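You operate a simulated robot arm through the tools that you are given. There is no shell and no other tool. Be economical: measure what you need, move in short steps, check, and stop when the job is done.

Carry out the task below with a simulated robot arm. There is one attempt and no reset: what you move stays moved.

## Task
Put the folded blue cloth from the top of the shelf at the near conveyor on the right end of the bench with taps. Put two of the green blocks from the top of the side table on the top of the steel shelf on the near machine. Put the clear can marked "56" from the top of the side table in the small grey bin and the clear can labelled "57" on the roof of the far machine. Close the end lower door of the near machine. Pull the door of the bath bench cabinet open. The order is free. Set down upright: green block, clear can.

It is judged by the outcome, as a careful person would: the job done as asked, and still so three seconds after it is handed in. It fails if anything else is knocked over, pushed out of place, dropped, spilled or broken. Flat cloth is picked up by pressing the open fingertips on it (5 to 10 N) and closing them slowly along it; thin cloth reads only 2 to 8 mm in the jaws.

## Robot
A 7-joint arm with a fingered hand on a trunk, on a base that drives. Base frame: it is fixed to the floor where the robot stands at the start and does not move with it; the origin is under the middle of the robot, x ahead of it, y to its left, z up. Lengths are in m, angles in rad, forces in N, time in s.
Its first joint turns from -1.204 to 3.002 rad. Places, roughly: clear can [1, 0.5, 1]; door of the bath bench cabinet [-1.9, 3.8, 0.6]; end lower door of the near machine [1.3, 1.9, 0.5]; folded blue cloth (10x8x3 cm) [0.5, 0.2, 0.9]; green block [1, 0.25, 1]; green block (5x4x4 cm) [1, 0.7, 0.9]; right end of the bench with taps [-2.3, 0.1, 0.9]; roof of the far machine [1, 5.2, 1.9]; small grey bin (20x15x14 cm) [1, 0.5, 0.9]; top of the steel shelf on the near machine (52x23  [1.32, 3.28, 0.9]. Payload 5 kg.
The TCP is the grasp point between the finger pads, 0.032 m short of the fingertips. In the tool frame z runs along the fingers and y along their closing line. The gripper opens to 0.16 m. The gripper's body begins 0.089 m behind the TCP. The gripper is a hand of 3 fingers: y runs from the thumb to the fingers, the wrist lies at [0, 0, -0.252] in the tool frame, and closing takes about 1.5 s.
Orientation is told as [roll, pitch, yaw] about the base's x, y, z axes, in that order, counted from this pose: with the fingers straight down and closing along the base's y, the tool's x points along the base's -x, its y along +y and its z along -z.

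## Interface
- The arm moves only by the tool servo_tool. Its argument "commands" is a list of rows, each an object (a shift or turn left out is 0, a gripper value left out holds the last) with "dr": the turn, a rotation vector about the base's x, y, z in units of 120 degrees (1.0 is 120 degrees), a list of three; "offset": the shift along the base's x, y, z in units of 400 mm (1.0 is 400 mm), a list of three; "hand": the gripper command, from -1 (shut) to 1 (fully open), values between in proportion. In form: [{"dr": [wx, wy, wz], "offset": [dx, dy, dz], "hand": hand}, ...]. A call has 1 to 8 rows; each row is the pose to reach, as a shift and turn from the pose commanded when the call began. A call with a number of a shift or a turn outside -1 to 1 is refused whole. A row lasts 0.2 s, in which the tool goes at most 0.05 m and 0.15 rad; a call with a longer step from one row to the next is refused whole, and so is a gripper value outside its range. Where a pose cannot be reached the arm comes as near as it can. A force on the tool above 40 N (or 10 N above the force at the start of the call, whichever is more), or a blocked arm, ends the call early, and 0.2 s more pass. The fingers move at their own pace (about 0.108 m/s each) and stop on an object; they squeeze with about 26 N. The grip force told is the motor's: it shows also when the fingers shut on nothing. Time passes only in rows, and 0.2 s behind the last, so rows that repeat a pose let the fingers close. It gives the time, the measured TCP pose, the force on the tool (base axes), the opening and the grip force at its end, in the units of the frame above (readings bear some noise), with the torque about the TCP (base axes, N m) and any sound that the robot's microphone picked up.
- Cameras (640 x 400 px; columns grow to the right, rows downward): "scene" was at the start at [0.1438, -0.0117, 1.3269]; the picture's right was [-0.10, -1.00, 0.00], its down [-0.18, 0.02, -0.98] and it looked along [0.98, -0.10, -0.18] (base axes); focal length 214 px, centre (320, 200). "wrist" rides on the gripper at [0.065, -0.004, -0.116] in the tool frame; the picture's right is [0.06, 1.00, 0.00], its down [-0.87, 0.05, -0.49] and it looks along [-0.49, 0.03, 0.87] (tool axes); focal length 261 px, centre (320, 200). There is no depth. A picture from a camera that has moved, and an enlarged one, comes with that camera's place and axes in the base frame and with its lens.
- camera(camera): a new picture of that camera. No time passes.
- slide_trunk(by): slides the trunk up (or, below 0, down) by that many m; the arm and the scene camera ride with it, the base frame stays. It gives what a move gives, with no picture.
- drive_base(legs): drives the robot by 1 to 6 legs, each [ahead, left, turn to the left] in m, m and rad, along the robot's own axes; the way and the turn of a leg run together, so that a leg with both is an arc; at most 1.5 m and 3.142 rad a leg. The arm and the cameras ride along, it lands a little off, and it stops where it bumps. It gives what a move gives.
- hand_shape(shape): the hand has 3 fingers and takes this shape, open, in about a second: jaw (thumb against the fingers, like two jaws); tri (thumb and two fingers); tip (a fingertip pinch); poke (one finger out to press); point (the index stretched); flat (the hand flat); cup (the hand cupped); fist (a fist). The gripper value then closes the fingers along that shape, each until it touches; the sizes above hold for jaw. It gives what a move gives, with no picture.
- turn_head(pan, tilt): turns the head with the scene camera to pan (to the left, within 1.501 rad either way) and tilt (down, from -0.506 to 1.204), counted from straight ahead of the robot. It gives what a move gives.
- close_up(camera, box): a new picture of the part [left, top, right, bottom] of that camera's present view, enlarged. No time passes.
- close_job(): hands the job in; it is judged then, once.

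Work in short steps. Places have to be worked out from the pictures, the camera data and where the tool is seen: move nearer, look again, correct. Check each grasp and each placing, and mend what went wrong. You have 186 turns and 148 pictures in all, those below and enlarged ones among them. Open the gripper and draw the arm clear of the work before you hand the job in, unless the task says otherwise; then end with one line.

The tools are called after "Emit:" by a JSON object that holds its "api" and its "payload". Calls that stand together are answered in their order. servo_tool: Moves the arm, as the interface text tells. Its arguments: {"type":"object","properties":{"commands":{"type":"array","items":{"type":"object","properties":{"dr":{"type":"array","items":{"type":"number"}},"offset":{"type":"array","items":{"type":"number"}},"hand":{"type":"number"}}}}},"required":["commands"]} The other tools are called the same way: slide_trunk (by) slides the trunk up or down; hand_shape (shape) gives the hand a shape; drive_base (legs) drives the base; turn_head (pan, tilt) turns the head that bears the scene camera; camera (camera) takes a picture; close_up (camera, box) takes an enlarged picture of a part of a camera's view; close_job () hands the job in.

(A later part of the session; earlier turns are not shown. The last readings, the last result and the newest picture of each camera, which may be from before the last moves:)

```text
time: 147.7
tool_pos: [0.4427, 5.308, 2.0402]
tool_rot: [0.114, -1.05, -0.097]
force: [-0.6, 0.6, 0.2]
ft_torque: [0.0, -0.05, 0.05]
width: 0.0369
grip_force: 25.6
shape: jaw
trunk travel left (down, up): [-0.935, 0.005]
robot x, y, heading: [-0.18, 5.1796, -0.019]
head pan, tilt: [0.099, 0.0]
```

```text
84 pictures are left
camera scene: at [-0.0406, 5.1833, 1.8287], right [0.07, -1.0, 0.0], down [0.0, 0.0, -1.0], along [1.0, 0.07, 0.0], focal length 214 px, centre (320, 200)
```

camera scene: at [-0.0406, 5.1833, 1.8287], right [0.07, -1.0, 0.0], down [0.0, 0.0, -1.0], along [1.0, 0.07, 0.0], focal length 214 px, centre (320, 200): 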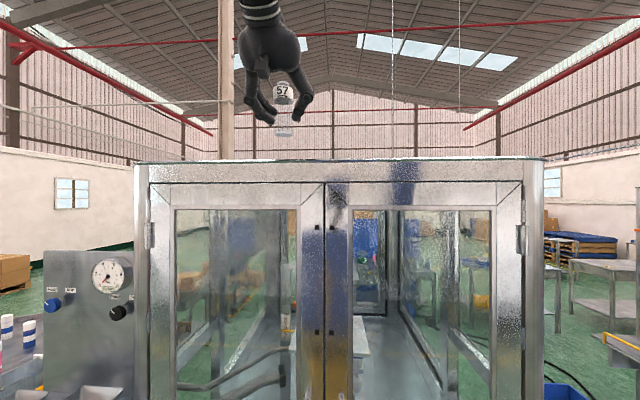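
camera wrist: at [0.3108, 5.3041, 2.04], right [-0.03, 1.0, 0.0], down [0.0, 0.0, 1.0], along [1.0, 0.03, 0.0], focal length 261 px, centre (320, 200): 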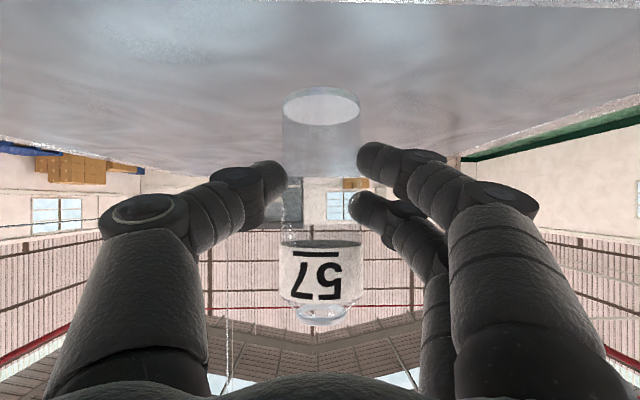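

The front edge is at x≈0.44, z≈1.918. I drive 0.12 further, so the can is about 14 cm inside the edge, then lower in small steps.

Emit:
{"api": "drive_base", "payload": {"legs": [[0.13, 0, 0]]}}

Emit:
{"api": "servo_tool", "payload": {"commands": [{"offset": [0, 0, -0.03]}, {"offset": [0, 0, -0.06]}, {"offset": [0, 0, -0.08]}, {"offset": [0, 0, -0.095]}, {"offset": [0, 0, -0.11]}]}}

Emit:
{"api": "camera", "payload": {"camera": "wrist"}}

```text
time: 149.0
tool_pos: [0.5729, 5.3046, 2.0396]
tool_rot: [0.114, -1.049, -0.097]
force: [0.4, 0.5, -0.6]
ft_torque: [0.03, 0.01, 0.02]
width: 0.037
grip_force: 25.9
shape: jaw
trunk travel left (down, up): [-0.935, 0.005]
robot x, y, heading: [-0.0547, 5.1796, -0.029]
head pan, tilt: [0.099, 0.0]
```

```text
time: 150.2
tool_pos: [0.5752, 5.3042, 1.9948]
tool_rot: [0.116, -1.046, -0.097]
force: [-0.1, 0.3, -0.3]
ft_torque: [-0.01, 0.0, -0.03]
width: 0.037
grip_force: 25.7
shape: jaw
trunk travel left (down, up): [-0.935, 0.005]
robot x, y, heading: [-0.0547, 5.1811, -0.031]
head pan, tilt: [0.099, 0.0]
```

```text
83 pictures are left
camera wrist: at [0.4412, 5.3001, 1.995], right [-0.03, 1.0, 0.0], down [0.01, 0.0, 1.0], along [1.0, 0.03, -0.01], focal length 261 px, centre (320, 200)
```

wrist: 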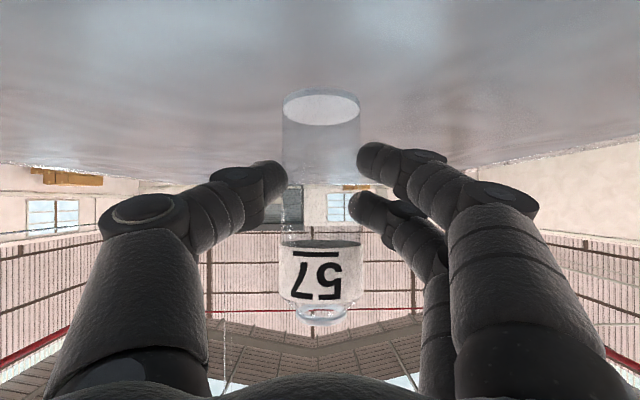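

No contact yet. I continue down in ~3 mm steps.

Emit:
{"api": "servo_tool", "payload": {"commands": [{"offset": [0, 0, -0.01]}, {"offset": [0, 0, -0.018]}, {"offset": [0, 0, -0.026]}]}}

Emit:
{"api": "servo_tool", "payload": {"commands": [{"offset": [0, 0, -0.007]}, {"offset": [0, 0, -0.014]}]}}

```text
time: 151.0
tool_pos: [0.5733, 5.304, 1.9844]
tool_rot: [0.116, -1.049, -0.096]
force: [0.0, -0.1, 0.4]
ft_torque: [0.02, -0.01, 0.04]
width: 0.0368
grip_force: 25.9
shape: jaw
trunk travel left (down, up): [-0.935, 0.005]
robot x, y, heading: [-0.0519, 5.1776, -0.027]
head pan, tilt: [0.099, 0.0]
```

```text
time: 151.6
tool_pos: [0.5728, 5.3053, 1.9795]
tool_rot: [0.115, -1.05, -0.099]
force: [0.1, 0.3, -0.4]
ft_torque: [0.02, -0.01, 0.0]
width: 0.037
grip_force: 26.4
shape: jaw
trunk travel left (down, up): [-0.935, 0.005]
robot x, y, heading: [-0.0517, 5.1748, -0.03]
head pan, tilt: [0.099, 0.0]
```

Emit:
{"api": "servo_tool", "payload": {"commands": [{"offset": [0, 0, -0.01]}, {"offset": [0, 0, -0.018]}]}}

Emit:
{"api": "camera", "payload": {"camera": "wrist"}}

```text
time: 152.2
tool_pos: [0.5737, 5.3053, 1.9736]
tool_rot: [0.117, -1.051, -0.101]
force: [5.6, 0.5, 18.2]
ft_torque: [-0.03, -0.26, 0.0]
width: 0.0373
grip_force: 26.1
shape: jaw
trunk travel left (down, up): [-0.935, 0.005]
robot x, y, heading: [-0.0504, 5.1757, -0.03]
head pan, tilt: [0.099, 0.0]
```

```text
82 pictures are left
camera wrist: at [0.4398, 5.3002, 1.9743], right [-0.03, 1.0, 0.0], down [0.0, 0.0, 1.0], along [1.0, 0.03, 0.0], focal length 261 px, centre (320, 200)
```

wrist: 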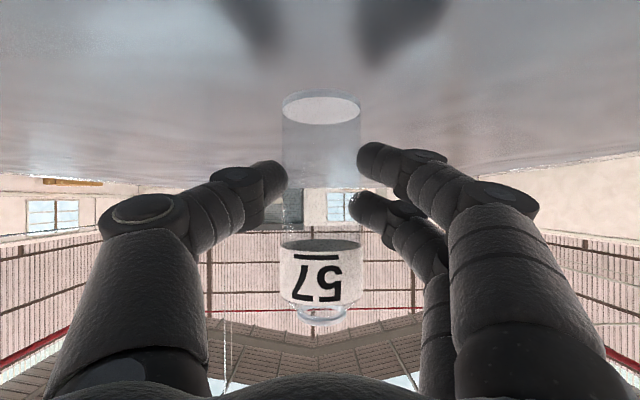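

Contact: 18 N upward at TCP 1.974. I ease off 1 mm and open slowly.

Emit:
{"api": "servo_tool", "payload": {"commands": [{"offset": [0, 0, 0.003], "hand": -0.45}, {"offset": [0, 0, 0.003], "hand": -0.3}, {"offset": [0, 0, 0.003], "hand": -0.1}, {"offset": [0, 0, 0.003], "hand": 0.1}, {"offset": [0, 0, 0.003], "hand": 0.25}]}}

Emit:
{"api": "camera", "payload": {"camera": "wrist"}}

```text
time: 153.4
tool_pos: [0.5741, 5.304, 1.9723]
tool_rot: [0.115, -1.047, -0.098]
force: [0.4, 0.6, 0.9]
ft_torque: [0.02, 0.01, -0.01]
width: 0.0994
grip_force: 0.1
shape: jaw
trunk travel left (down, up): [-0.935, 0.005]
robot x, y, heading: [-0.0519, 5.1786, -0.032]
head pan, tilt: [0.099, 0.0]
```

```text
81 pictures are left
camera wrist: at [0.4406, 5.3008, 1.9737], right [-0.03, 1.0, 0.0], down [0.01, 0.0, 1.0], along [1.0, 0.03, 0.0], focal length 261 px, centre (320, 200)
```

wrist: 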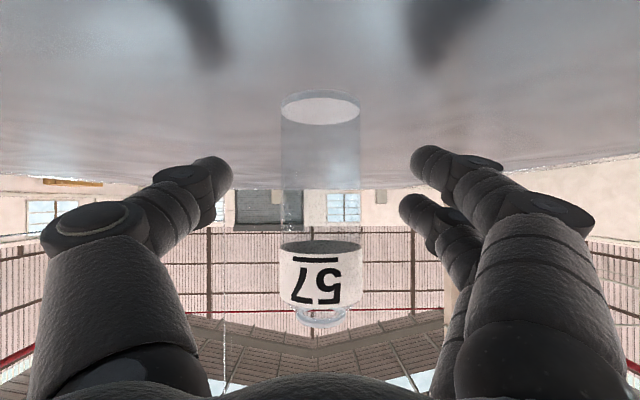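

Released and upright. I back the base straight away, then check the can on the roof.

Emit:
{"api": "drive_base", "payload": {"legs": [[-0.45, 0, 0]]}}

Emit:
{"api": "camera", "payload": {"camera": "wrist"}}

```text
time: 156.1
tool_pos: [0.1245, 5.3157, 1.9719]
tool_rot: [0.116, -1.047, -0.097]
force: [0.1, 0.7, 0.5]
ft_torque: [0.0, 0.03, -0.01]
width: 0.0997
grip_force: 0.1
shape: jaw
trunk travel left (down, up): [-0.935, 0.005]
robot x, y, heading: [-0.5018, 5.1936, -0.029]
head pan, tilt: [0.099, 0.0]
```

```text
80 pictures are left
camera wrist: at [-0.008, 5.3126, 1.9735], right [-0.03, 1.0, 0.0], down [0.01, 0.0, 1.0], along [1.0, 0.03, -0.01], focal length 261 px, centre (320, 200)
```

wrist: 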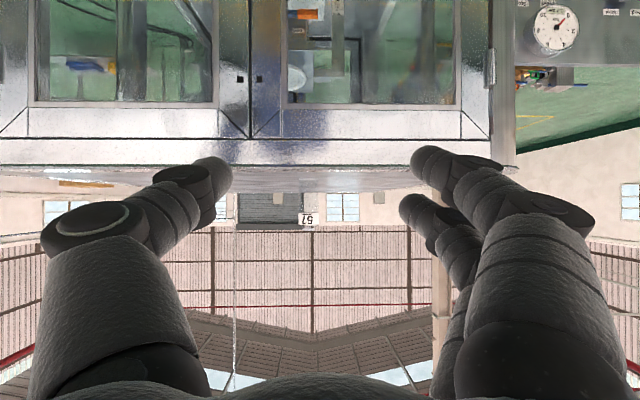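

Can 57 stands on the far machine's roof. Next the bath bench door: I fold the arm to tool-down, lower the trunk, and drive to face that bench.

Emit:
{"api": "servo_tool", "payload": {"commands": [{"offset": [0.0, 0, -0.08], "dr": [0, 0.065, 0]}, {"offset": [0.0, 0, -0.16], "dr": [0, 0.13, 0]}, {"offset": [0.0, 0, -0.24], "dr": [0, 0.195, 0]}, {"offset": [-0.03, 0, -0.3], "dr": [0, 0.26, 0]}, {"offset": [-0.1, 0, -0.36], "dr": [0, 0.325, 0]}, {"offset": [-0.18, 0, -0.42], "dr": [0, 0.39, 0]}, {"offset": [-0.25, 0, -0.46], "dr": [0, 0.45, 0]}, {"offset": [-0.3, 0, -0.5], "dr": [0, 0.5, 0]}]}}

Emit:
{"api": "slide_trunk", "payload": {"by": -0.4}}

Emit:
{"api": "drive_base", "payload": {"legs": [[0, -1.35, 0], [0, 0, 1.585], [0, 0, 1.585]]}}

Emit:
{"api": "turn_head", "payload": {"pan": 0.0, "tilt": 0.35}}

Emit:
{"api": "camera", "payload": {"camera": "scene"}}

```text
time: 157.9
tool_pos: [0.0049, 5.3164, 1.7722]
tool_rot: [0.029, -0.002, -0.05]
force: [-0.2, -0.6, -0.5]
ft_torque: [0.0, 0.04, 0.01]
width: 0.0994
grip_force: 0.0
shape: jaw
trunk travel left (down, up): [-0.935, 0.005]
robot x, y, heading: [-0.5028, 5.1886, -0.029]
head pan, tilt: [0.099, 0.0]
```

```text
time: 161.7
tool_pos: [0.0037, 5.3164, 1.373]
tool_rot: [0.029, -0.003, -0.048]
force: [0.0, 0.8, -0.5]
ft_torque: [-0.01, -0.01, 0.02]
width: 0.0994
grip_force: 0.0
shape: jaw
trunk travel left (down, up): [-0.535, 0.405]
robot x, y, heading: [-0.5001, 5.1899, -0.026]
head pan, tilt: [0.099, 0.0]
```

```text
time: 176.1
tool_pos: [-1.0375, 3.7042, 1.3738]
tool_rot: [0.03, -0.003, 3.12]
force: [-0.3, -0.2, 0.7]
ft_torque: [0.0, 0.02, 0.01]
width: 0.0997
grip_force: 0.2
shape: jaw
trunk travel left (down, up): [-0.535, 0.405]
robot x, y, heading: [-0.5355, 3.8432, 3.142]
head pan, tilt: [0.099, 0.0]
```

```text
time: 177.0
tool_pos: [-1.0379, 3.7035, 1.3728]
tool_rot: [0.03, -0.005, 3.121]
force: [0.2, 0.2, -0.5]
ft_torque: [-0.02, 0.0, 0.01]
width: 0.0992
grip_force: 0.0
shape: jaw
trunk travel left (down, up): [-0.535, 0.405]
robot x, y, heading: [-0.5351, 3.8492, 3.143]
head pan, tilt: [0.0, 0.351]
```

```text
79 pictures are left
camera scene: at [-0.6779, 3.843, 1.3962], right [0.0, 1.0, 0.0], down [0.34, 0.0, -0.94], along [-0.94, 0.0, -0.34], focal length 214 px, centre (320, 200)
```

scene: 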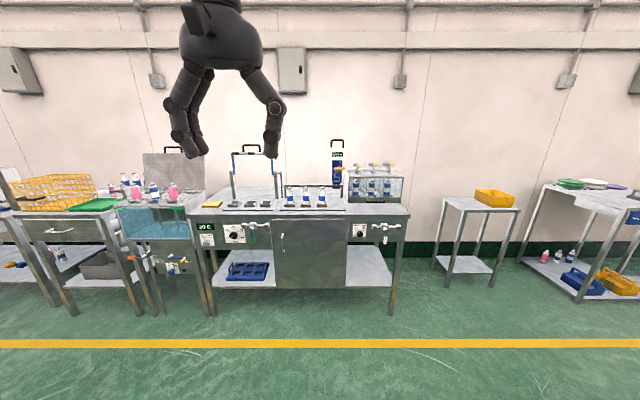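

I see the cabinet in the bench's middle with a bar handle on its left. I zoom in on it.

Emit:
{"api": "close_up", "payload": {"camera": "scene", "box": [250, 190, 370, 300]}}

```text
3.64 times, centred on (310, 245) of scene
camera zoom: at [-0.6779, 3.843, 1.3962], right [0.0, 1.0, 0.0], down [0.34, 0.0, -0.94], along [-0.94, 0.0, -0.34], focal length 780 px, centre (356, 36)
```

zoom: 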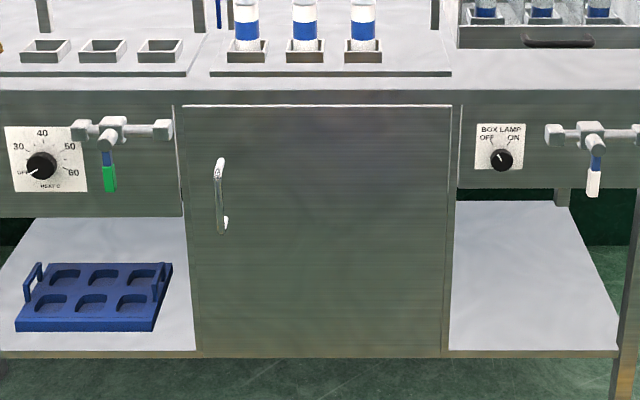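

The handle is a vertical bar at about (-1.89, 3.60), z 0.58–0.73, and the door hinges at the right (y≈4.02). I lower the trunk, pitch the hand forward and approach.

Emit:
{"api": "slide_trunk", "payload": {"by": -0.35}}

Emit:
{"api": "servo_tool", "payload": {"commands": [{"offset": [0.0, 0, -0.02], "dr": [0, 0.068, 0]}, {"offset": [0.0, 0, -0.05], "dr": [0, 0.136, 0]}, {"offset": [0.0, 0, -0.08], "dr": [0, 0.204, 0]}, {"offset": [0.0, 0, -0.12], "dr": [0, 0.272, 0]}, {"offset": [0, 0, -0.16], "dr": [0, 0.34, 0]}, {"offset": [-0.05, 0, -0.2], "dr": [0, 0.408, 0]}, {"offset": [-0.1, 0, -0.25], "dr": [0, 0.476, 0]}, {"offset": [-0.15, 0, -0.3], "dr": [0, 0.544, 0]}]}}

Emit:
{"api": "servo_tool", "payload": {"commands": [{"offset": [-0.06, 0, -0.08], "dr": [-0.008, 0.06, 0.005]}, {"offset": [-0.12, 0, -0.16], "dr": [-0.016, 0.12, 0.009]}, {"offset": [-0.18, 0, -0.24], "dr": [-0.016, 0.18, 0.01]}]}}

Emit:
{"api": "camera", "payload": {"camera": "wrist"}}

```text
time: 180.4
tool_pos: [-1.0371, 3.7042, 1.0225]
tool_rot: [0.03, -0.004, 3.122]
force: [1.3, 0.4, 0.1]
ft_torque: [0.0, -0.01, -0.01]
width: 0.0995
grip_force: 0.1
shape: jaw
trunk travel left (down, up): [-0.185, 0.755]
robot x, y, heading: [-0.5352, 3.8454, 3.138]
head pan, tilt: [0.0, 0.351]
```

```text
time: 182.2
tool_pos: [-1.0982, 3.7038, 0.9028]
tool_rot: [0.081, -1.143, 3.089]
force: [-0.4, 0.3, 0.3]
ft_torque: [0.0, -0.02, 0.02]
width: 0.0996
grip_force: 0.1
shape: jaw
trunk travel left (down, up): [-0.185, 0.755]
robot x, y, heading: [-0.537, 3.845, 3.139]
head pan, tilt: [0.0, 0.351]
```

```text
time: 183.2
tool_pos: [-1.1884, 3.7389, 0.8737]
tool_rot: [1.401, -1.389, 1.766]
force: [0.1, -0.2, 0.4]
ft_torque: [0.04, 0.0, -0.01]
width: 0.0998
grip_force: 0.1
shape: jaw
out of reach, approached as far as the arm can: row 3
trunk travel left (down, up): [-0.185, 0.755]
robot x, y, heading: [-0.5326, 3.8484, 3.14]
head pan, tilt: [0.0, 0.351]
stopped in row 3: the arm was blocked; the commanded pose is now the measured one
```

```text
77 pictures are left
camera wrist: at [-1.0715, 3.7346, 0.8126], right [0.02, -0.99, 0.12], down [0.46, 0.11, 0.88], along [-0.89, 0.03, 0.46], focal length 261 px, centre (320, 200)
```

wrist: 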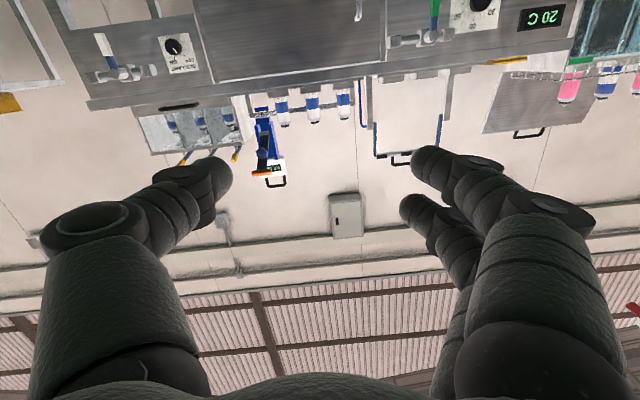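

The arm blocked there (too close in). I extend it outward while easing the pitch to about 75°.

Emit:
{"api": "servo_tool", "payload": {"commands": [{"offset": [-0.08, -0.02, 0.05], "dr": [0, -0.02, 0]}, {"offset": [-0.18, -0.04, 0.05], "dr": [0.0, -0.04, 0]}, {"offset": [-0.28, -0.06, 0.0], "dr": [0.02, -0.05, 0]}, {"offset": [-0.38, -0.08, -0.06], "dr": [0.02, -0.05, 0]}, {"offset": [-0.45, -0.09, -0.14], "dr": [0.02, -0.05, 0]}]}}

Emit:
{"api": "turn_head", "payload": {"pan": 0.2, "tilt": 0.5}}

Emit:
{"api": "camera", "payload": {"camera": "scene"}}

```text
time: 184.4
tool_pos: [-1.3694, 3.7013, 0.815]
tool_rot: [0.771, -1.381, 2.384]
force: [-0.2, 0.6, 0.7]
ft_torque: [0.02, 0.01, -0.02]
width: 0.0998
grip_force: 0.1
shape: jaw
trunk travel left (down, up): [-0.185, 0.755]
robot x, y, heading: [-0.5352, 3.8452, 3.144]
head pan, tilt: [0.0, 0.351]
```

```text
time: 185.1
tool_pos: [-1.3675, 3.702, 0.816]
tool_rot: [0.77, -1.38, 2.385]
force: [0.1, 1.1, 0.3]
ft_torque: [-0.01, -0.03, 0.01]
width: 0.0995
grip_force: 0.1
shape: jaw
trunk travel left (down, up): [-0.185, 0.755]
robot x, y, heading: [-0.5337, 3.8479, 3.143]
head pan, tilt: [0.201, 0.499]
```

```text
76 pictures are left
camera scene: at [-0.6739, 3.8256, 1.0325], right [-0.2, 0.98, 0.0], down [0.47, 0.09, -0.88], along [-0.86, -0.17, -0.48], focal length 214 px, centre (320, 200)
```

scene: 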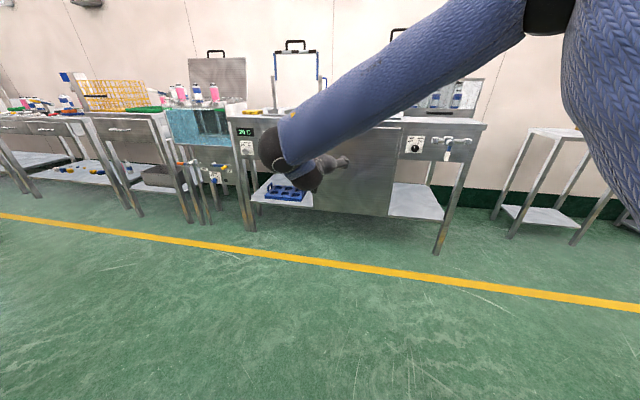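

The arm now extends well. I view from the wrist camera to find the handle.

Emit:
{"api": "camera", "payload": {"camera": "wrist"}}

```text
75 pictures are left
camera wrist: at [-1.2451, 3.6999, 0.7674], right [0.01, -1.0, 0.07], down [0.37, 0.07, 0.93], along [-0.93, 0.01, 0.37], focal length 261 px, centre (320, 200)
```

wrist: 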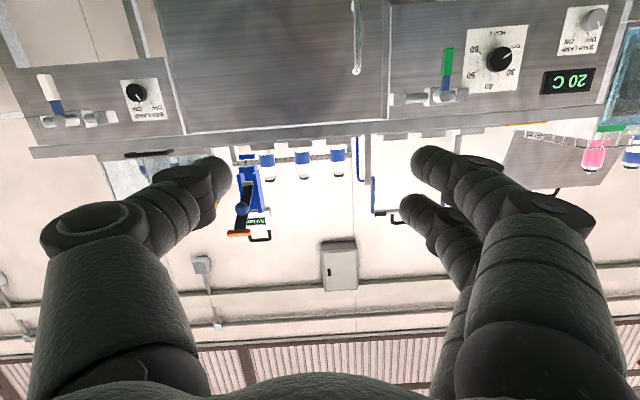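

Triangulated: bar at x≈-1.876, y≈3.605, top z≈0.73. I level the hand, set z≈0.655 and y≈3.605, then drive ahead 0.40.

Emit:
{"api": "servo_tool", "payload": {"commands": [{"offset": [0, -0.05, -0.1], "dr": [0.015, 0, 0]}, {"offset": [0, -0.12, -0.2], "dr": [0.033, 0, 0]}, {"offset": [0, -0.2, -0.29], "dr": [0.033, 0, 0]}, {"offset": [0, -0.242, -0.38], "dr": [0.033, 0, 0]}, {"offset": [0, -0.242, -0.4], "dr": [0.033, 0, 0]}]}}

Emit:
{"api": "drive_base", "payload": {"legs": [[0.38, 0, 0]]}}

Emit:
{"api": "camera", "payload": {"camera": "wrist"}}

```text
time: 186.3
tool_pos: [-1.3693, 3.604, 0.6542]
tool_rot: [0.43, -1.418, 2.719]
force: [0.3, -0.2, 0.2]
ft_torque: [0.01, 0.0, -0.01]
width: 0.0998
grip_force: 0.0
shape: jaw
trunk travel left (down, up): [-0.185, 0.755]
robot x, y, heading: [-0.5344, 3.8497, 3.14]
head pan, tilt: [0.201, 0.499]
```

```text
time: 188.7
tool_pos: [-1.7554, 3.6102, 0.6547]
tool_rot: [0.435, -1.419, 2.712]
force: [-0.1, 1.0, 0.7]
ft_torque: [0.0, -0.01, 0.0]
width: 0.0994
grip_force: 0.1
shape: jaw
trunk travel left (down, up): [-0.185, 0.755]
robot x, y, heading: [-0.9186, 3.8499, 3.138]
head pan, tilt: [0.201, 0.499]
```

```text
74 pictures are left
camera wrist: at [-1.632, 3.6111, 0.6072], right [0.01, -1.0, 0.0], down [0.37, 0.01, 0.93], along [-0.93, -0.01, 0.37], focal length 261 px, centre (320, 200)
```

wrist: 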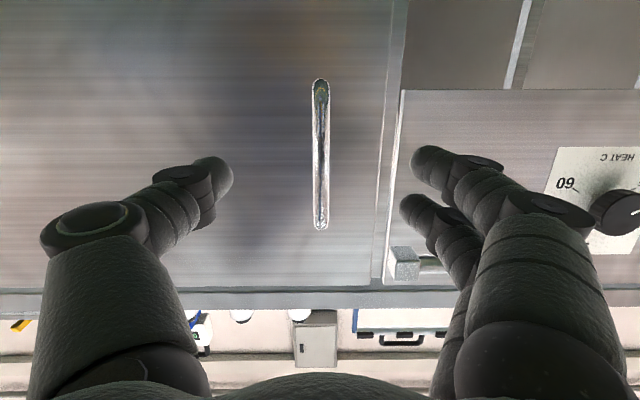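

The bar is centred between the fingers at x≈-1.865. I advance 0.095 m and close on it.

Emit:
{"api": "servo_tool", "payload": {"commands": [{"offset": [-0.08, -0.004, 0]}, {"offset": [-0.16, -0.004, 0]}, {"offset": [-0.2, -0.004, 0]}, {"offset": [-0.24, -0.004, 0]}]}}

Emit:
{"api": "servo_tool", "payload": {"commands": [{"hand": -1}, {"hand": -1}, {"hand": -1}, {"hand": -1}, {"hand": -1}, {"hand": -1}]}}

Emit:
{"api": "camera", "payload": {"camera": "wrist"}}

```text
time: 189.7
tool_pos: [-1.8513, 3.6101, 0.6543]
tool_rot: [0.427, -1.418, 2.719]
force: [0.6, -0.4, -0.2]
ft_torque: [0.03, 0.01, -0.01]
width: 0.0998
grip_force: 0.0
shape: jaw
trunk travel left (down, up): [-0.185, 0.755]
robot x, y, heading: [-0.9207, 3.8459, 3.137]
head pan, tilt: [0.201, 0.499]
```

```text
time: 191.1
tool_pos: [-1.8515, 3.6087, 0.6547]
tool_rot: [0.433, -1.417, 2.711]
force: [-1.3, 3.8, 0.3]
ft_torque: [-0.02, -0.01, 0.0]
width: 0.0003
grip_force: 25.6
shape: jaw
trunk travel left (down, up): [-0.185, 0.755]
robot x, y, heading: [-0.923, 3.853, 3.13]
head pan, tilt: [0.201, 0.499]
```

```text
73 pictures are left
camera wrist: at [-1.7285, 3.6101, 0.6066], right [0.01, -1.0, 0.0], down [0.37, 0.01, 0.93], along [-0.93, -0.01, 0.37], focal length 261 px, centre (320, 200)
```

wrist: 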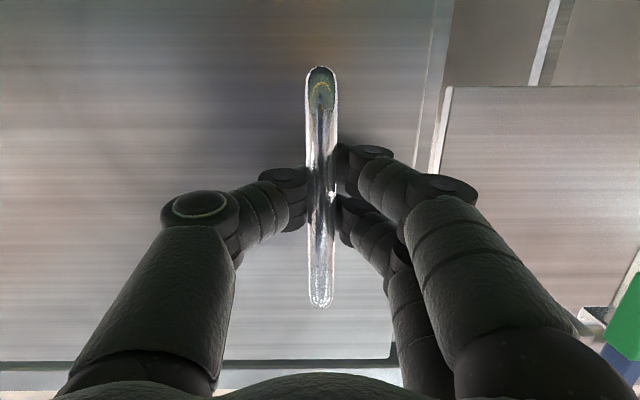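

The fingers hook around the bar. I'll open the door by turning the whole robot about the hinge (0.99 m ahead, 0.17 m right); first one small arc to test.

Emit:
{"api": "drive_base", "payload": {"legs": [[-0.02, -0.119, 0.12]]}}

Emit:
{"api": "camera", "payload": {"camera": "wrist"}}

```text
time: 192.4
tool_pos: [-1.8023, 3.6183, 0.655]
tool_rot: [0.434, -1.42, 2.832]
force: [-1.1, 0.1, -0.2]
ft_torque: [-0.02, 0.04, -0.04]
width: 0.0001
grip_force: 26.2
shape: jaw
trunk travel left (down, up): [-0.185, 0.755]
robot x, y, heading: [-0.9067, 3.9674, -3.023]
head pan, tilt: [0.201, 0.499]
```

```text
72 pictures are left
camera wrist: at [-1.68, 3.6348, 0.6066], right [0.13, -0.99, 0.0], down [0.36, 0.05, 0.93], along [-0.92, -0.12, 0.37], focal length 261 px, centre (320, 200)
```

wrist: 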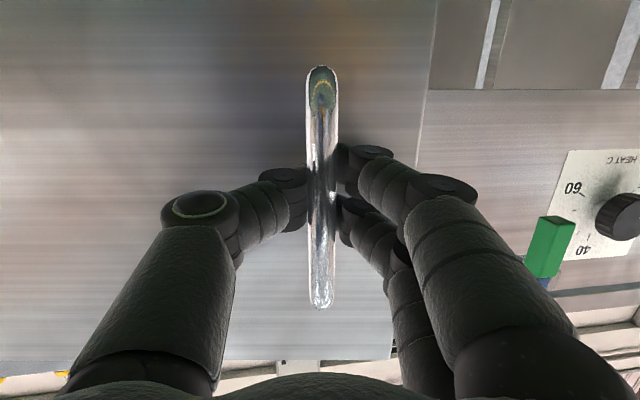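

The door follows perfectly. I continue the same arc in more legs.

Emit:
{"api": "drive_base", "payload": {"legs": [[-0.02, -0.119, 0.12], [-0.02, -0.119, 0.12], [-0.02, -0.119, 0.12]]}}

Emit:
{"api": "drive_base", "payload": {"legs": [[-0.02, -0.119, 0.12], [-0.02, -0.119, 0.12], [-0.02, -0.119, 0.12], [-0.02, -0.119, 0.12]]}}

Emit:
{"api": "camera", "payload": {"camera": "wrist"}}

Emit:
{"api": "camera", "payload": {"camera": "scene"}}

```text
time: 195.3
tool_pos: [-1.6672, 3.6827, 0.6546]
tool_rot: [0.434, -1.419, -3.087]
force: [-2.5, 4.8, 0.9]
ft_torque: [0.02, 0.0, -0.01]
width: 0.0
grip_force: 25.9
shape: jaw
trunk travel left (down, up): [-0.185, 0.755]
robot x, y, heading: [-0.9499, 4.3258, -2.666]
head pan, tilt: [0.201, 0.499]
```

```text
time: 199.1
tool_pos: [-1.5373, 3.8311, 0.6547]
tool_rot: [0.435, -1.418, -2.608]
force: [-5.4, 2.7, -0.3]
ft_torque: [0.0, 0.0, -0.05]
width: 0.0001
grip_force: 25.9
shape: jaw
trunk travel left (down, up): [-0.185, 0.755]
robot x, y, heading: [-1.2034, 4.7309, -2.186]
head pan, tilt: [0.201, 0.499]
```

```text
71 pictures are left
camera wrist: at [-1.4684, 3.934, 0.6066], right [0.83, -0.56, 0.0], down [0.2, 0.3, 0.93], along [-0.53, -0.77, 0.37], focal length 261 px, centre (320, 200)
```

wrist: 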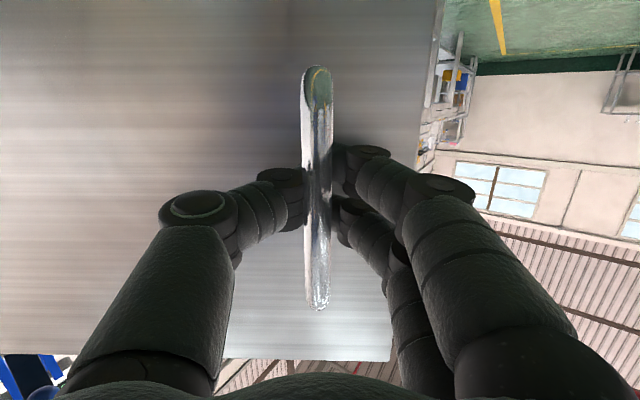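

```text
70 pictures are left
camera scene: at [-1.267, 4.6058, 1.0324], right [-0.92, 0.4, 0.0], down [0.19, 0.44, -0.88], along [-0.35, -0.8, -0.48], focal length 214 px, centre (320, 200)
```

scene: 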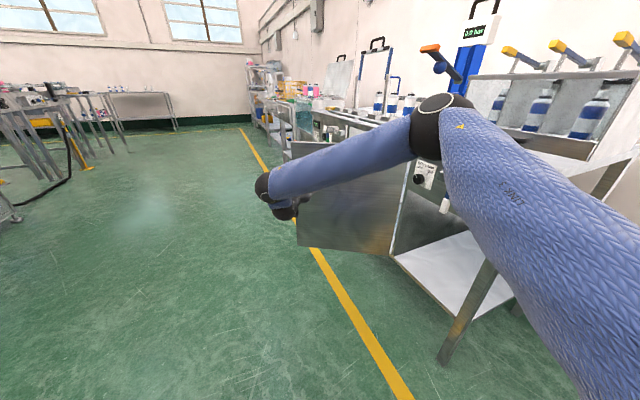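

The door is about 55° open. Elbow is still clear of the bench, so I do two more arc legs to about 70°.

Emit:
{"api": "drive_base", "payload": {"legs": [[-0.02, -0.119, 0.12], [-0.02, -0.119, 0.12]]}}

Emit:
{"api": "camera", "payload": {"camera": "wrist"}}

```text
time: 201.1
tool_pos: [-1.5048, 3.9269, 0.655]
tool_rot: [0.435, -1.415, -2.37]
force: [-10.8, 2.2, -0.3]
ft_torque: [-0.02, 0.05, 0.04]
width: 0.0
grip_force: 25.9
shape: jaw
trunk travel left (down, up): [-0.185, 0.755]
robot x, y, heading: [-1.3878, 4.8782, -1.944]
head pan, tilt: [0.201, 0.499]
```

```text
69 pictures are left
camera wrist: at [-1.4617, 4.0422, 0.6066], right [0.94, -0.35, 0.0], down [0.13, 0.34, 0.93], along [-0.33, -0.87, 0.37], focal length 261 px, centre (320, 200)
```

wrist: 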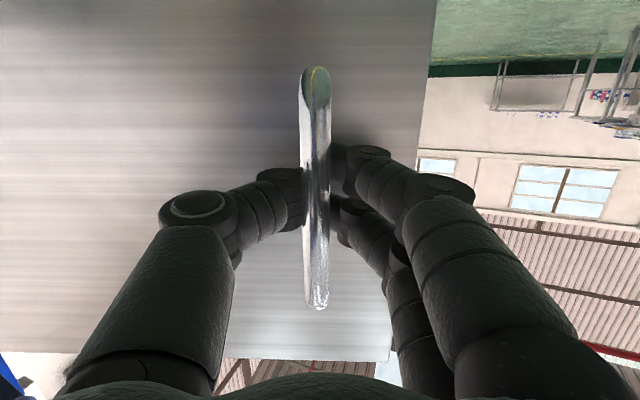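

The door is open about 70°. I release the bar and back straight away.

Emit:
{"api": "servo_tool", "payload": {"commands": [{"hand": -0.5}, {"hand": 0}, {"hand": 0.3}, {"hand": 0.3}, {"hand": 0.3}]}}

Emit:
{"api": "drive_base", "payload": {"legs": [[-0.3, 0, 0]]}}

Emit:
{"api": "turn_head", "payload": {"pan": 0.3, "tilt": 0.4}}

Emit:
{"api": "camera", "payload": {"camera": "scene"}}

```text
time: 202.3
tool_pos: [-1.5041, 3.9271, 0.6554]
tool_rot: [0.436, -1.416, -2.368]
force: [-0.1, -0.2, 0.1]
ft_torque: [-0.01, 0.02, 0.05]
width: 0.1034
grip_force: 0.1
shape: jaw
trunk travel left (down, up): [-0.185, 0.755]
robot x, y, heading: [-1.3925, 4.8829, -1.947]
head pan, tilt: [0.201, 0.499]
```

```text
time: 204.4
tool_pos: [-1.3948, 4.2092, 0.6543]
tool_rot: [0.434, -1.419, -2.369]
force: [-0.6, -0.6, 0.3]
ft_torque: [0.01, -0.01, -0.02]
width: 0.1036
grip_force: 0.0
shape: jaw
trunk travel left (down, up): [-0.185, 0.755]
robot x, y, heading: [-1.2855, 5.1625, -1.943]
head pan, tilt: [0.201, 0.499]
```

```text
time: 205.1
tool_pos: [-1.3953, 4.2096, 0.6548]
tool_rot: [0.433, -1.417, -2.369]
force: [0.1, -0.5, 0.0]
ft_torque: [0.0, 0.02, 0.04]
width: 0.1034
grip_force: 0.1
shape: jaw
trunk travel left (down, up): [-0.185, 0.755]
robot x, y, heading: [-1.2808, 5.1633, -1.941]
head pan, tilt: [0.3, 0.4]
```

```text
68 pictures are left
camera scene: at [-1.3071, 5.0225, 1.0415], right [-1.0, 0.07, 0.0], down [0.03, 0.39, -0.92], along [-0.07, -0.92, -0.39], focal length 214 px, centre (320, 200)
```

scene: 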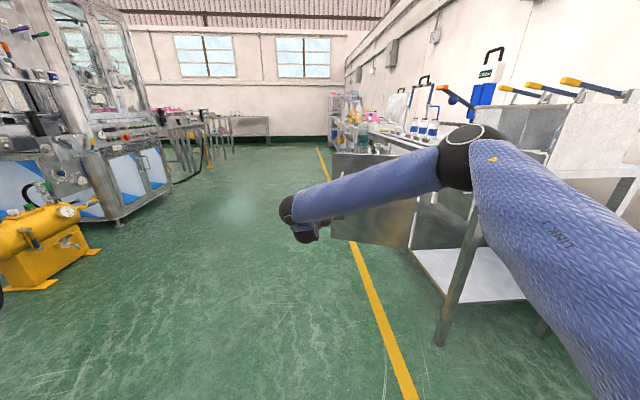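

The door stays open. Now the near machine's end lower door: I turn back to face +x, fold the arm tool-down, and drive down the aisle for a look at it.

Emit:
{"api": "drive_base", "payload": {"legs": [[0, 0, 1.941]]}}

Emit:
{"api": "servo_tool", "payload": {"commands": [{"offset": [-0.05, 0, 0.1], "dr": [0, 0.068, 0]}, {"offset": [-0.1, 0, 0.2], "dr": [0, 0.136, 0]}, {"offset": [-0.15, 0, 0.3], "dr": [0, 0.204, 0]}, {"offset": [-0.2, 0, 0.4], "dr": [0, 0.272, 0]}, {"offset": [-0.27, 0, 0.48], "dr": [0, 0.34, 0]}, {"offset": [-0.34, 0, 0.56], "dr": [0, 0.408, 0]}, {"offset": [-0.42, 0, 0.62], "dr": [0, 0.476, 0]}, {"offset": [-0.5, 0, 0.68], "dr": [0, 0.544, 0]}]}}

Emit:
{"api": "slide_trunk", "payload": {"by": 0.3}}

Emit:
{"api": "drive_base", "payload": {"legs": [[0.75, 0, 0], [0, -1.45, 0], [0, -1.45, 0], [0, -0.95, 0]]}}

Emit:
{"api": "turn_head", "payload": {"pan": 0.35, "tilt": 0.35}}

Emit:
{"api": "camera", "payload": {"camera": "scene"}}

```text
time: 210.1
tool_pos: [-0.3501, 5.3968, 0.6535]
tool_rot: [0.434, -1.42, -0.436]
force: [-0.5, 0.7, 0.2]
ft_torque: [0.04, -0.01, 0.0]
width: 0.1033
grip_force: 0.0
shape: jaw
trunk travel left (down, up): [-0.185, 0.755]
robot x, y, heading: [-1.2839, 5.1618, -0.01]
head pan, tilt: [0.3, 0.4]
```

```text
time: 211.9
tool_pos: [-0.549, 5.3962, 0.9275]
tool_rot: [0.02, -0.29, -0.066]
force: [0.1, -0.3, 1.0]
ft_torque: [0.0, -0.02, 0.02]
width: 0.1038
grip_force: 0.0
shape: jaw
trunk travel left (down, up): [-0.185, 0.755]
robot x, y, heading: [-1.2821, 5.1621, -0.017]
head pan, tilt: [0.3, 0.4]
```

```text
time: 214.9
tool_pos: [-0.5493, 5.3966, 1.2262]
tool_rot: [0.022, -0.293, -0.068]
force: [0.3, -0.3, -0.2]
ft_torque: [-0.01, 0.02, -0.02]
width: 0.1037
grip_force: 0.0
shape: jaw
trunk travel left (down, up): [-0.485, 0.455]
robot x, y, heading: [-1.2828, 5.1638, -0.015]
head pan, tilt: [0.3, 0.4]
```

```text
time: 237.2
tool_pos: [0.0943, 1.4948, 1.2274]
tool_rot: [0.022, -0.293, -0.091]
force: [0.2, 0.2, 0.1]
ft_torque: [0.02, -0.01, -0.01]
width: 0.1036
grip_force: 0.0
shape: jaw
trunk travel left (down, up): [-0.485, 0.455]
robot x, y, heading: [-0.6453, 1.2772, -0.037]
head pan, tilt: [0.3, 0.4]
```

```text
time: 237.9
tool_pos: [0.0954, 1.495, 1.2274]
tool_rot: [0.022, -0.292, -0.091]
force: [0.4, 0.2, -0.6]
ft_torque: [-0.01, 0.03, 0.02]
width: 0.1037
grip_force: 0.1
shape: jaw
trunk travel left (down, up): [-0.485, 0.455]
robot x, y, heading: [-0.6443, 1.281, -0.037]
head pan, tilt: [0.351, 0.351]
```

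```text
67 pictures are left
camera scene: at [-0.5038, 1.3041, 1.3461], right [0.31, -0.95, 0.0], down [-0.33, -0.11, -0.94], along [0.89, 0.29, -0.34], focal length 214 px, centre (320, 200)
```

scene: 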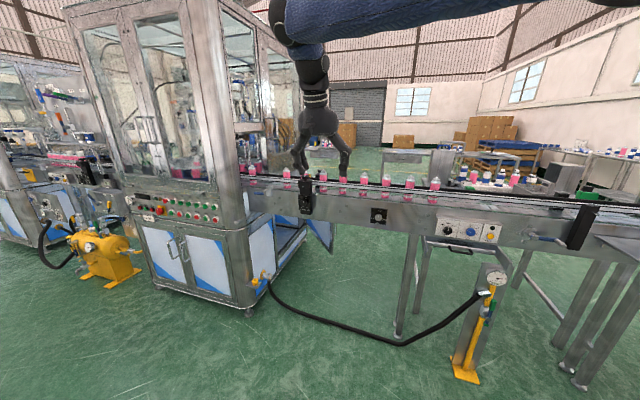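

I can see the end lower door ajar beyond the conveyor. I zoom in.

Emit:
{"api": "close_up", "payload": {"camera": "scene", "box": [230, 150, 370, 290]}}

```text
2.86 times, centred on (300, 220) of scene
camera zoom: at [-0.5038, 1.3041, 1.3461], right [0.31, -0.95, 0.0], down [-0.33, -0.11, -0.94], along [0.89, 0.29, -0.34], focal length 613 px, centre (377, 143)
```

zoom: 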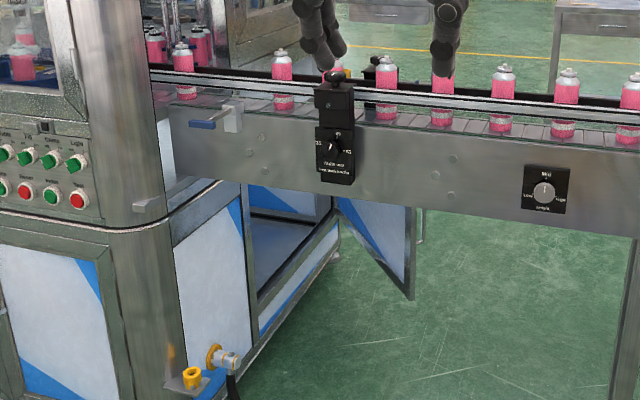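

The door hinges at about (1.42, 2.12) and its free edge stands at about (1.24, 1.74), beyond the conveyor. I'll reach over the conveyor above the bottles: raise the trunk and drive closer.

Emit:
{"api": "slide_trunk", "payload": {"by": 0.2}}

Emit:
{"api": "drive_base", "payload": {"legs": [[0.84, 0.15, 0.037]]}}

Emit:
{"api": "camera", "payload": {"camera": "wrist"}}

Emit:
{"api": "turn_head", "payload": {"pan": 0.2, "tilt": 0.9}}

Emit:
{"api": "camera", "payload": {"camera": "scene"}}

```text
time: 240.0
tool_pos: [0.0952, 1.4951, 1.4265]
tool_rot: [0.02, -0.291, -0.091]
force: [0.5, -0.2, 0.9]
ft_torque: [0.0, -0.01, 0.0]
width: 0.1037
grip_force: 0.1
shape: jaw
trunk travel left (down, up): [-0.685, 0.255]
robot x, y, heading: [-0.6409, 1.2815, -0.04]
head pan, tilt: [0.351, 0.351]
```

```text
time: 244.5
tool_pos: [0.9203, 1.6655, 1.4267]
tool_rot: [0.019, -0.291, -0.047]
force: [-0.7, 0.5, -0.9]
ft_torque: [0.01, 0.0, 0.02]
width: 0.1035
grip_force: 0.0
shape: jaw
trunk travel left (down, up): [-0.685, 0.255]
robot x, y, heading: [0.1896, 1.4194, 0.004]
head pan, tilt: [0.351, 0.351]
```

```text
65 pictures are left
camera wrist: at [0.8235, 1.6636, 1.5189], right [-0.02, 1.0, 0.0], down [0.69, 0.01, 0.72], along [0.72, 0.02, -0.69], focal length 261 px, centre (320, 200)
```

wrist: 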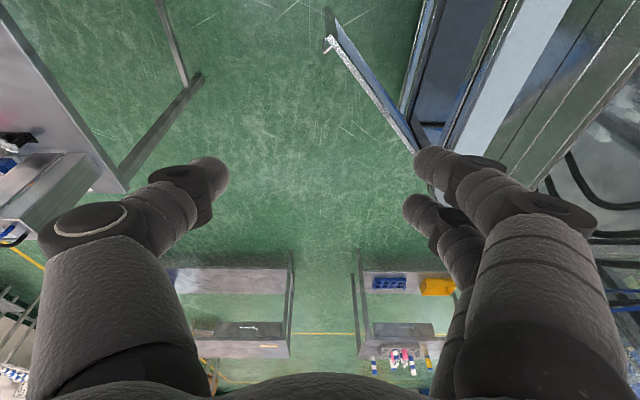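

```text
time: 245.5
tool_pos: [0.9194, 1.6659, 1.4277]
tool_rot: [0.021, -0.291, -0.046]
force: [0.0, -0.1, -0.1]
ft_torque: [0.01, 0.03, 0.01]
width: 0.1037
grip_force: 0.0
shape: jaw
trunk travel left (down, up): [-0.685, 0.255]
robot x, y, heading: [0.1945, 1.4165, 0.005]
head pan, tilt: [0.201, 0.901]
```

```text
64 pictures are left
camera scene: at [0.3163, 1.4309, 1.4986], right [0.21, -0.98, 0.0], down [-0.77, -0.16, -0.62], along [0.61, 0.13, -0.78], focal length 214 px, centre (320, 200)
```

scene: 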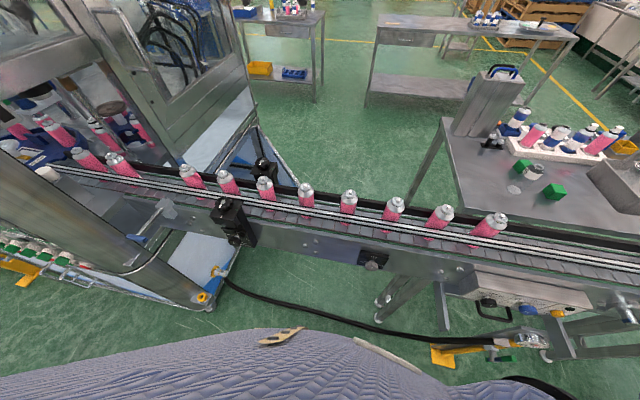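

The free edge is really near (1.05, 1.70), 45° open. Reaching down there across the bottles is risky, while the floor on the far side is wide open, so I'll drive round the tray table to that side. First I retract the arm and back out.

Emit:
{"api": "drive_base", "payload": {"legs": [[-0.6, 0, 0]]}}

Emit:
{"api": "servo_tool", "payload": {"commands": [{"offset": [-0.08, -0.03, 0], "dr": [0, 0.03, 0.003]}, {"offset": [-0.16, -0.06, 0], "dr": [0, 0.06, 0.005]}, {"offset": [-0.25, -0.1, 0], "dr": [0, 0.09, 0.01]}, {"offset": [-0.35, -0.14, 0], "dr": [0, 0.12, 0.02]}, {"offset": [-0.45, -0.18, 0], "dr": [0, 0.139, 0.02]}, {"offset": [-0.55, -0.22, 0], "dr": [0, 0.139, 0.02]}, {"offset": [-0.65, -0.25, 0], "dr": [0, 0.139, 0.02]}]}}

Emit:
{"api": "drive_base", "payload": {"legs": [[0, -1.45, 0], [0, -1.45, 0]]}}

Emit:
{"api": "turn_head", "payload": {"pan": 0.0, "tilt": 0.35}}

Emit:
{"api": "camera", "payload": {"camera": "scene"}}

```text
time: 248.9
tool_pos: [0.319, 1.659, 1.4275]
tool_rot: [0.022, -0.294, -0.047]
force: [-0.1, 0.0, 0.1]
ft_torque: [-0.02, 0.0, -0.02]
width: 0.1037
grip_force: 0.0
shape: jaw
trunk travel left (down, up): [-0.685, 0.255]
robot x, y, heading: [-0.411, 1.4128, 0.009]
head pan, tilt: [0.201, 0.901]
```

```text
time: 250.5
tool_pos: [0.0576, 1.5586, 1.4276]
tool_rot: [0.014, -0.003, -0.007]
force: [-1.3, -0.6, -0.1]
ft_torque: [0.02, -0.05, -0.01]
width: 0.1037
grip_force: 0.1
shape: jaw
trunk travel left (down, up): [-0.685, 0.255]
robot x, y, heading: [-0.4092, 1.4118, 0.003]
head pan, tilt: [0.201, 0.901]
```

```text
time: 264.4
tool_pos: [0.0735, -1.3323, 1.4269]
tool_rot: [0.014, -0.002, -0.001]
force: [0.1, -1.0, -0.4]
ft_torque: [0.0, 0.0, 0.0]
width: 0.1036
grip_force: 0.0
shape: jaw
trunk travel left (down, up): [-0.685, 0.255]
robot x, y, heading: [-0.3944, -1.4763, 0.007]
head pan, tilt: [0.201, 0.901]
```

```text
time: 265.4
tool_pos: [0.0733, -1.3318, 1.4274]
tool_rot: [0.016, -0.001, 0.0]
force: [-0.3, 0.0, -0.7]
ft_torque: [0.0, 0.02, -0.01]
width: 0.1036
grip_force: 0.0
shape: jaw
trunk travel left (down, up): [-0.685, 0.255]
robot x, y, heading: [-0.3922, -1.4783, 0.01]
head pan, tilt: [0.0, 0.351]
```

```text
63 pictures are left
camera scene: at [-0.2498, -1.4804, 1.5461], right [0.01, -1.0, 0.0], down [-0.34, 0.0, -0.94], along [0.94, 0.01, -0.34], focal length 214 px, centre (320, 200)
```

scene: 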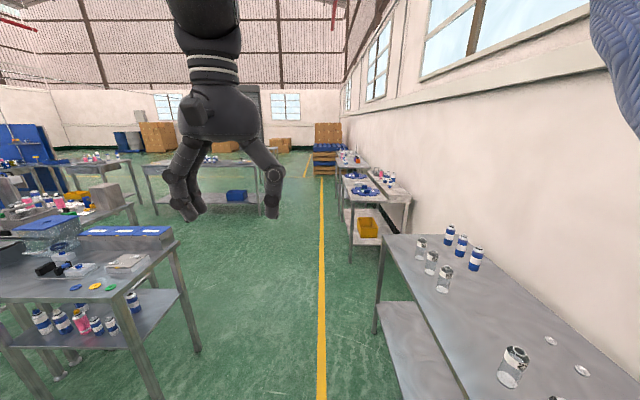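

The corridor (y −1.8…−0.56) is free and so is the floor beyond. I drive round to the far side of the side table.

Emit:
{"api": "drive_base", "payload": {"legs": [[0, 0.28, -0.01], [1.2, 0, 0], [1.15, 0, 0], [0, 1.2, 0], [0, 1.1, 0]]}}

Emit:
{"api": "turn_head", "payload": {"pan": 1.45, "tilt": 0.4}}

Emit:
{"api": "camera", "payload": {"camera": "scene"}}

```text
time: 289.5
tool_pos: [2.462, 1.2317, 1.4278]
tool_rot: [0.012, -0.004, -0.029]
force: [-0.3, -0.5, 1.0]
ft_torque: [-0.01, 0.02, -0.02]
width: 0.1035
grip_force: 0.1
shape: jaw
trunk travel left (down, up): [-0.685, 0.255]
robot x, y, heading: [1.989, 1.0971, -0.022]
head pan, tilt: [0.0, 0.351]
```

```text
time: 291.0
tool_pos: [2.4627, 1.2325, 1.4277]
tool_rot: [0.015, -0.002, -0.03]
force: [-0.4, -0.2, -0.4]
ft_torque: [-0.01, -0.01, -0.02]
width: 0.1034
grip_force: 0.1
shape: jaw
trunk travel left (down, up): [-0.685, 0.255]
robot x, y, heading: [1.987, 1.0994, -0.023]
head pan, tilt: [1.45, 0.4]
```

```text
62 pictures are left
camera scene: at [2.054, 1.1863, 1.5416], right [0.99, -0.14, 0.0], down [-0.06, -0.39, -0.92], along [0.13, 0.91, -0.39], focal length 214 px, centre (320, 200)
```

scene: 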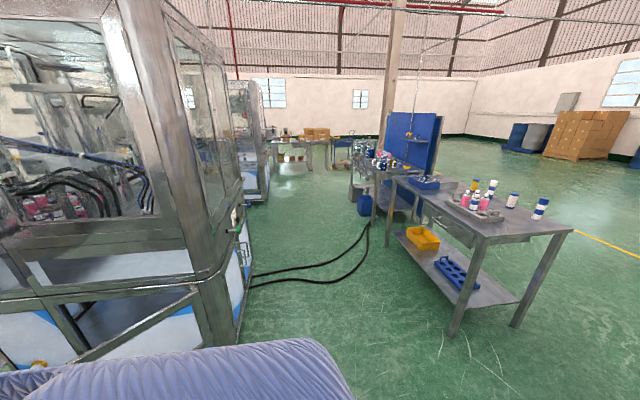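

I'm on the right side. I turn to face the door diagonally and look.

Emit:
{"api": "drive_base", "payload": {"legs": [[0, 0, 2.3]]}}

Emit:
{"api": "turn_head", "payload": {"pan": 0.0, "tilt": 0.6}}

Emit:
{"api": "camera", "payload": {"camera": "scene"}}

```text
time: 296.9
tool_pos: [1.5723, 1.3579, 1.4267]
tool_rot: [0.014, -0.002, 2.28]
force: [0.5, -0.4, -0.1]
ft_torque: [0.0, 0.04, -0.01]
width: 0.1038
grip_force: 0.2
shape: jaw
trunk travel left (down, up): [-0.685, 0.255]
robot x, y, heading: [1.9886, 1.0975, 2.285]
head pan, tilt: [1.45, 0.4]
```

```text
time: 298.5
tool_pos: [1.5733, 1.3596, 1.4279]
tool_rot: [0.015, -0.001, 2.28]
force: [0.3, 0.5, -0.2]
ft_torque: [0.01, 0.0, 0.03]
width: 0.1036
grip_force: 0.1
shape: jaw
trunk travel left (down, up): [-0.685, 0.255]
robot x, y, heading: [1.992, 1.0995, 2.285]
head pan, tilt: [0.0, 0.6]
```

```text
61 pictures are left
camera scene: at [1.8994, 1.2003, 1.5234], right [0.75, 0.66, 0.0], down [0.37, -0.43, -0.82], along [-0.54, 0.62, -0.57], focal length 214 px, centre (320, 200)
```

scene: 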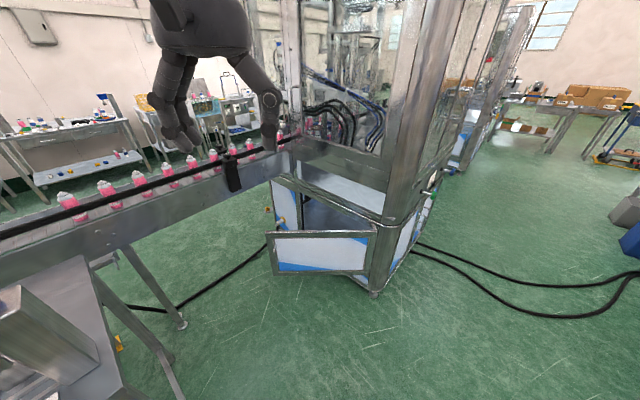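

The door spans from free edge (1.01, 1.72) to hinge (1.52, 2.10), z 0.18–0.60. I lower the trunk, close the hand and pitch it forward to push with the fingertips.

Emit:
{"api": "slide_trunk", "payload": {"by": -0.4}}

Emit:
{"api": "slide_trunk", "payload": {"by": -0.22}}

Emit:
{"api": "servo_tool", "payload": {"commands": [{"offset": [-0.05, 0.06, 0.0], "dr": [0.047, 0.041, 0], "hand": -1}, {"offset": [-0.1, 0.12, 0.0], "dr": [0.094, 0.082, 0]}, {"offset": [-0.16, 0.18, 0.0], "dr": [0.141, 0.123, 0]}, {"offset": [-0.22, 0.25, 0.0], "dr": [0.188, 0.164, 0]}, {"offset": [-0.28, 0.32, -0.02], "dr": [0.235, 0.205, 0]}, {"offset": [-0.34, 0.39, -0.06], "dr": [0.282, 0.246, 0]}, {"offset": [-0.4, 0.46, -0.1], "dr": [0.33, 0.287, 0]}, {"offset": [-0.46, 0.53, -0.15], "dr": [0.378, 0.3275, 0]}]}}

Emit:
{"api": "camera", "payload": {"camera": "scene"}}

```text
time: 302.3
tool_pos: [1.5717, 1.3571, 1.027]
tool_rot: [0.015, -0.002, 2.28]
force: [0.6, 0.5, 0.8]
ft_torque: [0.01, -0.02, 0.03]
width: 0.1036
grip_force: 0.1
shape: jaw
trunk travel left (down, up): [-0.285, 0.655]
robot x, y, heading: [1.9877, 1.1015, 2.289]
head pan, tilt: [0.0, 0.6]
```

```text
time: 304.6
tool_pos: [1.5736, 1.3581, 0.8069]
tool_rot: [0.015, -0.002, 2.28]
force: [-0.1, -0.2, 0.0]
ft_torque: [-0.03, 0.02, -0.01]
width: 0.1035
grip_force: 0.0
shape: jaw
trunk travel left (down, up): [-0.065, 0.875]
robot x, y, heading: [1.9888, 1.096, 2.291]
head pan, tilt: [0.0, 0.6]
```

```text
time: 306.4
tool_pos: [1.3898, 1.5707, 0.7469]
tool_rot: [0.024, -1.051, 2.273]
force: [0.5, 0.5, 0.8]
ft_torque: [-0.03, -0.02, 0.03]
width: 0.0
grip_force: 25.5
shape: jaw
trunk travel left (down, up): [-0.065, 0.875]
robot x, y, heading: [1.9915, 1.1015, 2.293]
head pan, tilt: [0.0, 0.6]
```

```text
60 pictures are left
camera scene: at [1.8998, 1.2001, 0.9035], right [0.75, 0.66, 0.0], down [0.37, -0.43, -0.83], along [-0.54, 0.62, -0.56], focal length 214 px, centre (320, 200)
```

scene: 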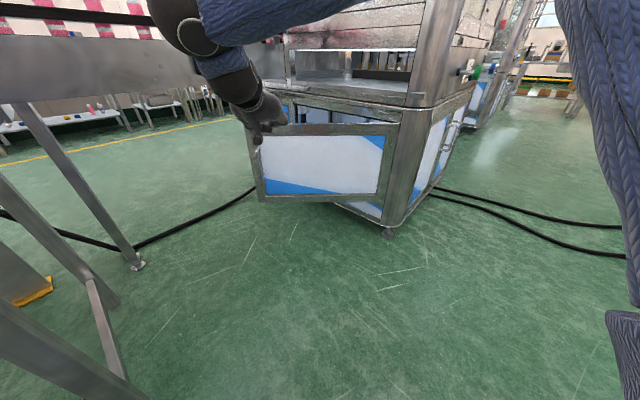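

The hand points at the door. I lower it to z≈0.52 and drive ahead until just before contact.

Emit:
{"api": "servo_tool", "payload": {"commands": [{"offset": [0, 0, -0.1]}, {"offset": [0, 0, -0.2]}, {"offset": [0, 0, -0.3]}, {"offset": [0, 0, -0.4]}, {"offset": [0, 0, -0.5]}, {"offset": [0, 0, -0.57]}]}}

Emit:
{"api": "drive_base", "payload": {"legs": [[0.26, 0, 0]]}}

Emit:
{"api": "camera", "payload": {"camera": "scene"}}

```text
time: 307.9
tool_pos: [1.388, 1.5707, 0.5188]
tool_rot: [0.025, -1.049, 2.271]
force: [0.4, -0.4, 0.3]
ft_torque: [-0.02, -0.03, 0.0]
width: 0.0
grip_force: 26.2
shape: jaw
trunk travel left (down, up): [-0.065, 0.875]
robot x, y, heading: [1.9872, 1.0978, 2.285]
head pan, tilt: [0.0, 0.6]
```

```text
time: 309.7
tool_pos: [1.2198, 1.7692, 0.519]
tool_rot: [0.023, -1.051, 2.268]
force: [0.1, 1.1, -0.5]
ft_torque: [-0.03, 0.03, -0.01]
width: 0.0
grip_force: 26.2
shape: jaw
trunk travel left (down, up): [-0.065, 0.875]
robot x, y, heading: [1.8163, 1.293, 2.287]
head pan, tilt: [0.0, 0.6]
```

```text
59 pictures are left
camera scene: at [1.7285, 1.3978, 0.9034], right [0.76, 0.65, 0.0], down [0.37, -0.43, -0.82], along [-0.54, 0.62, -0.57], focal length 214 px, centre (320, 200)
```

scene: 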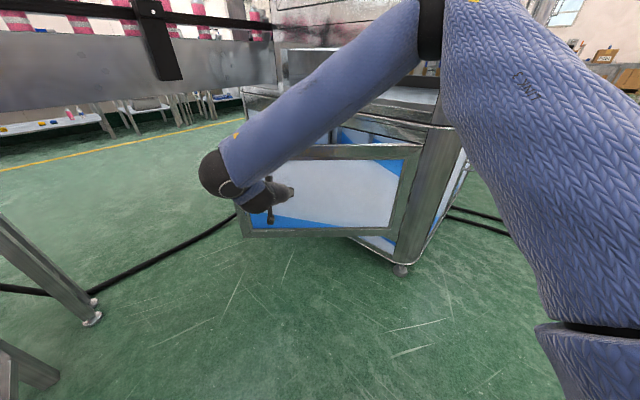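

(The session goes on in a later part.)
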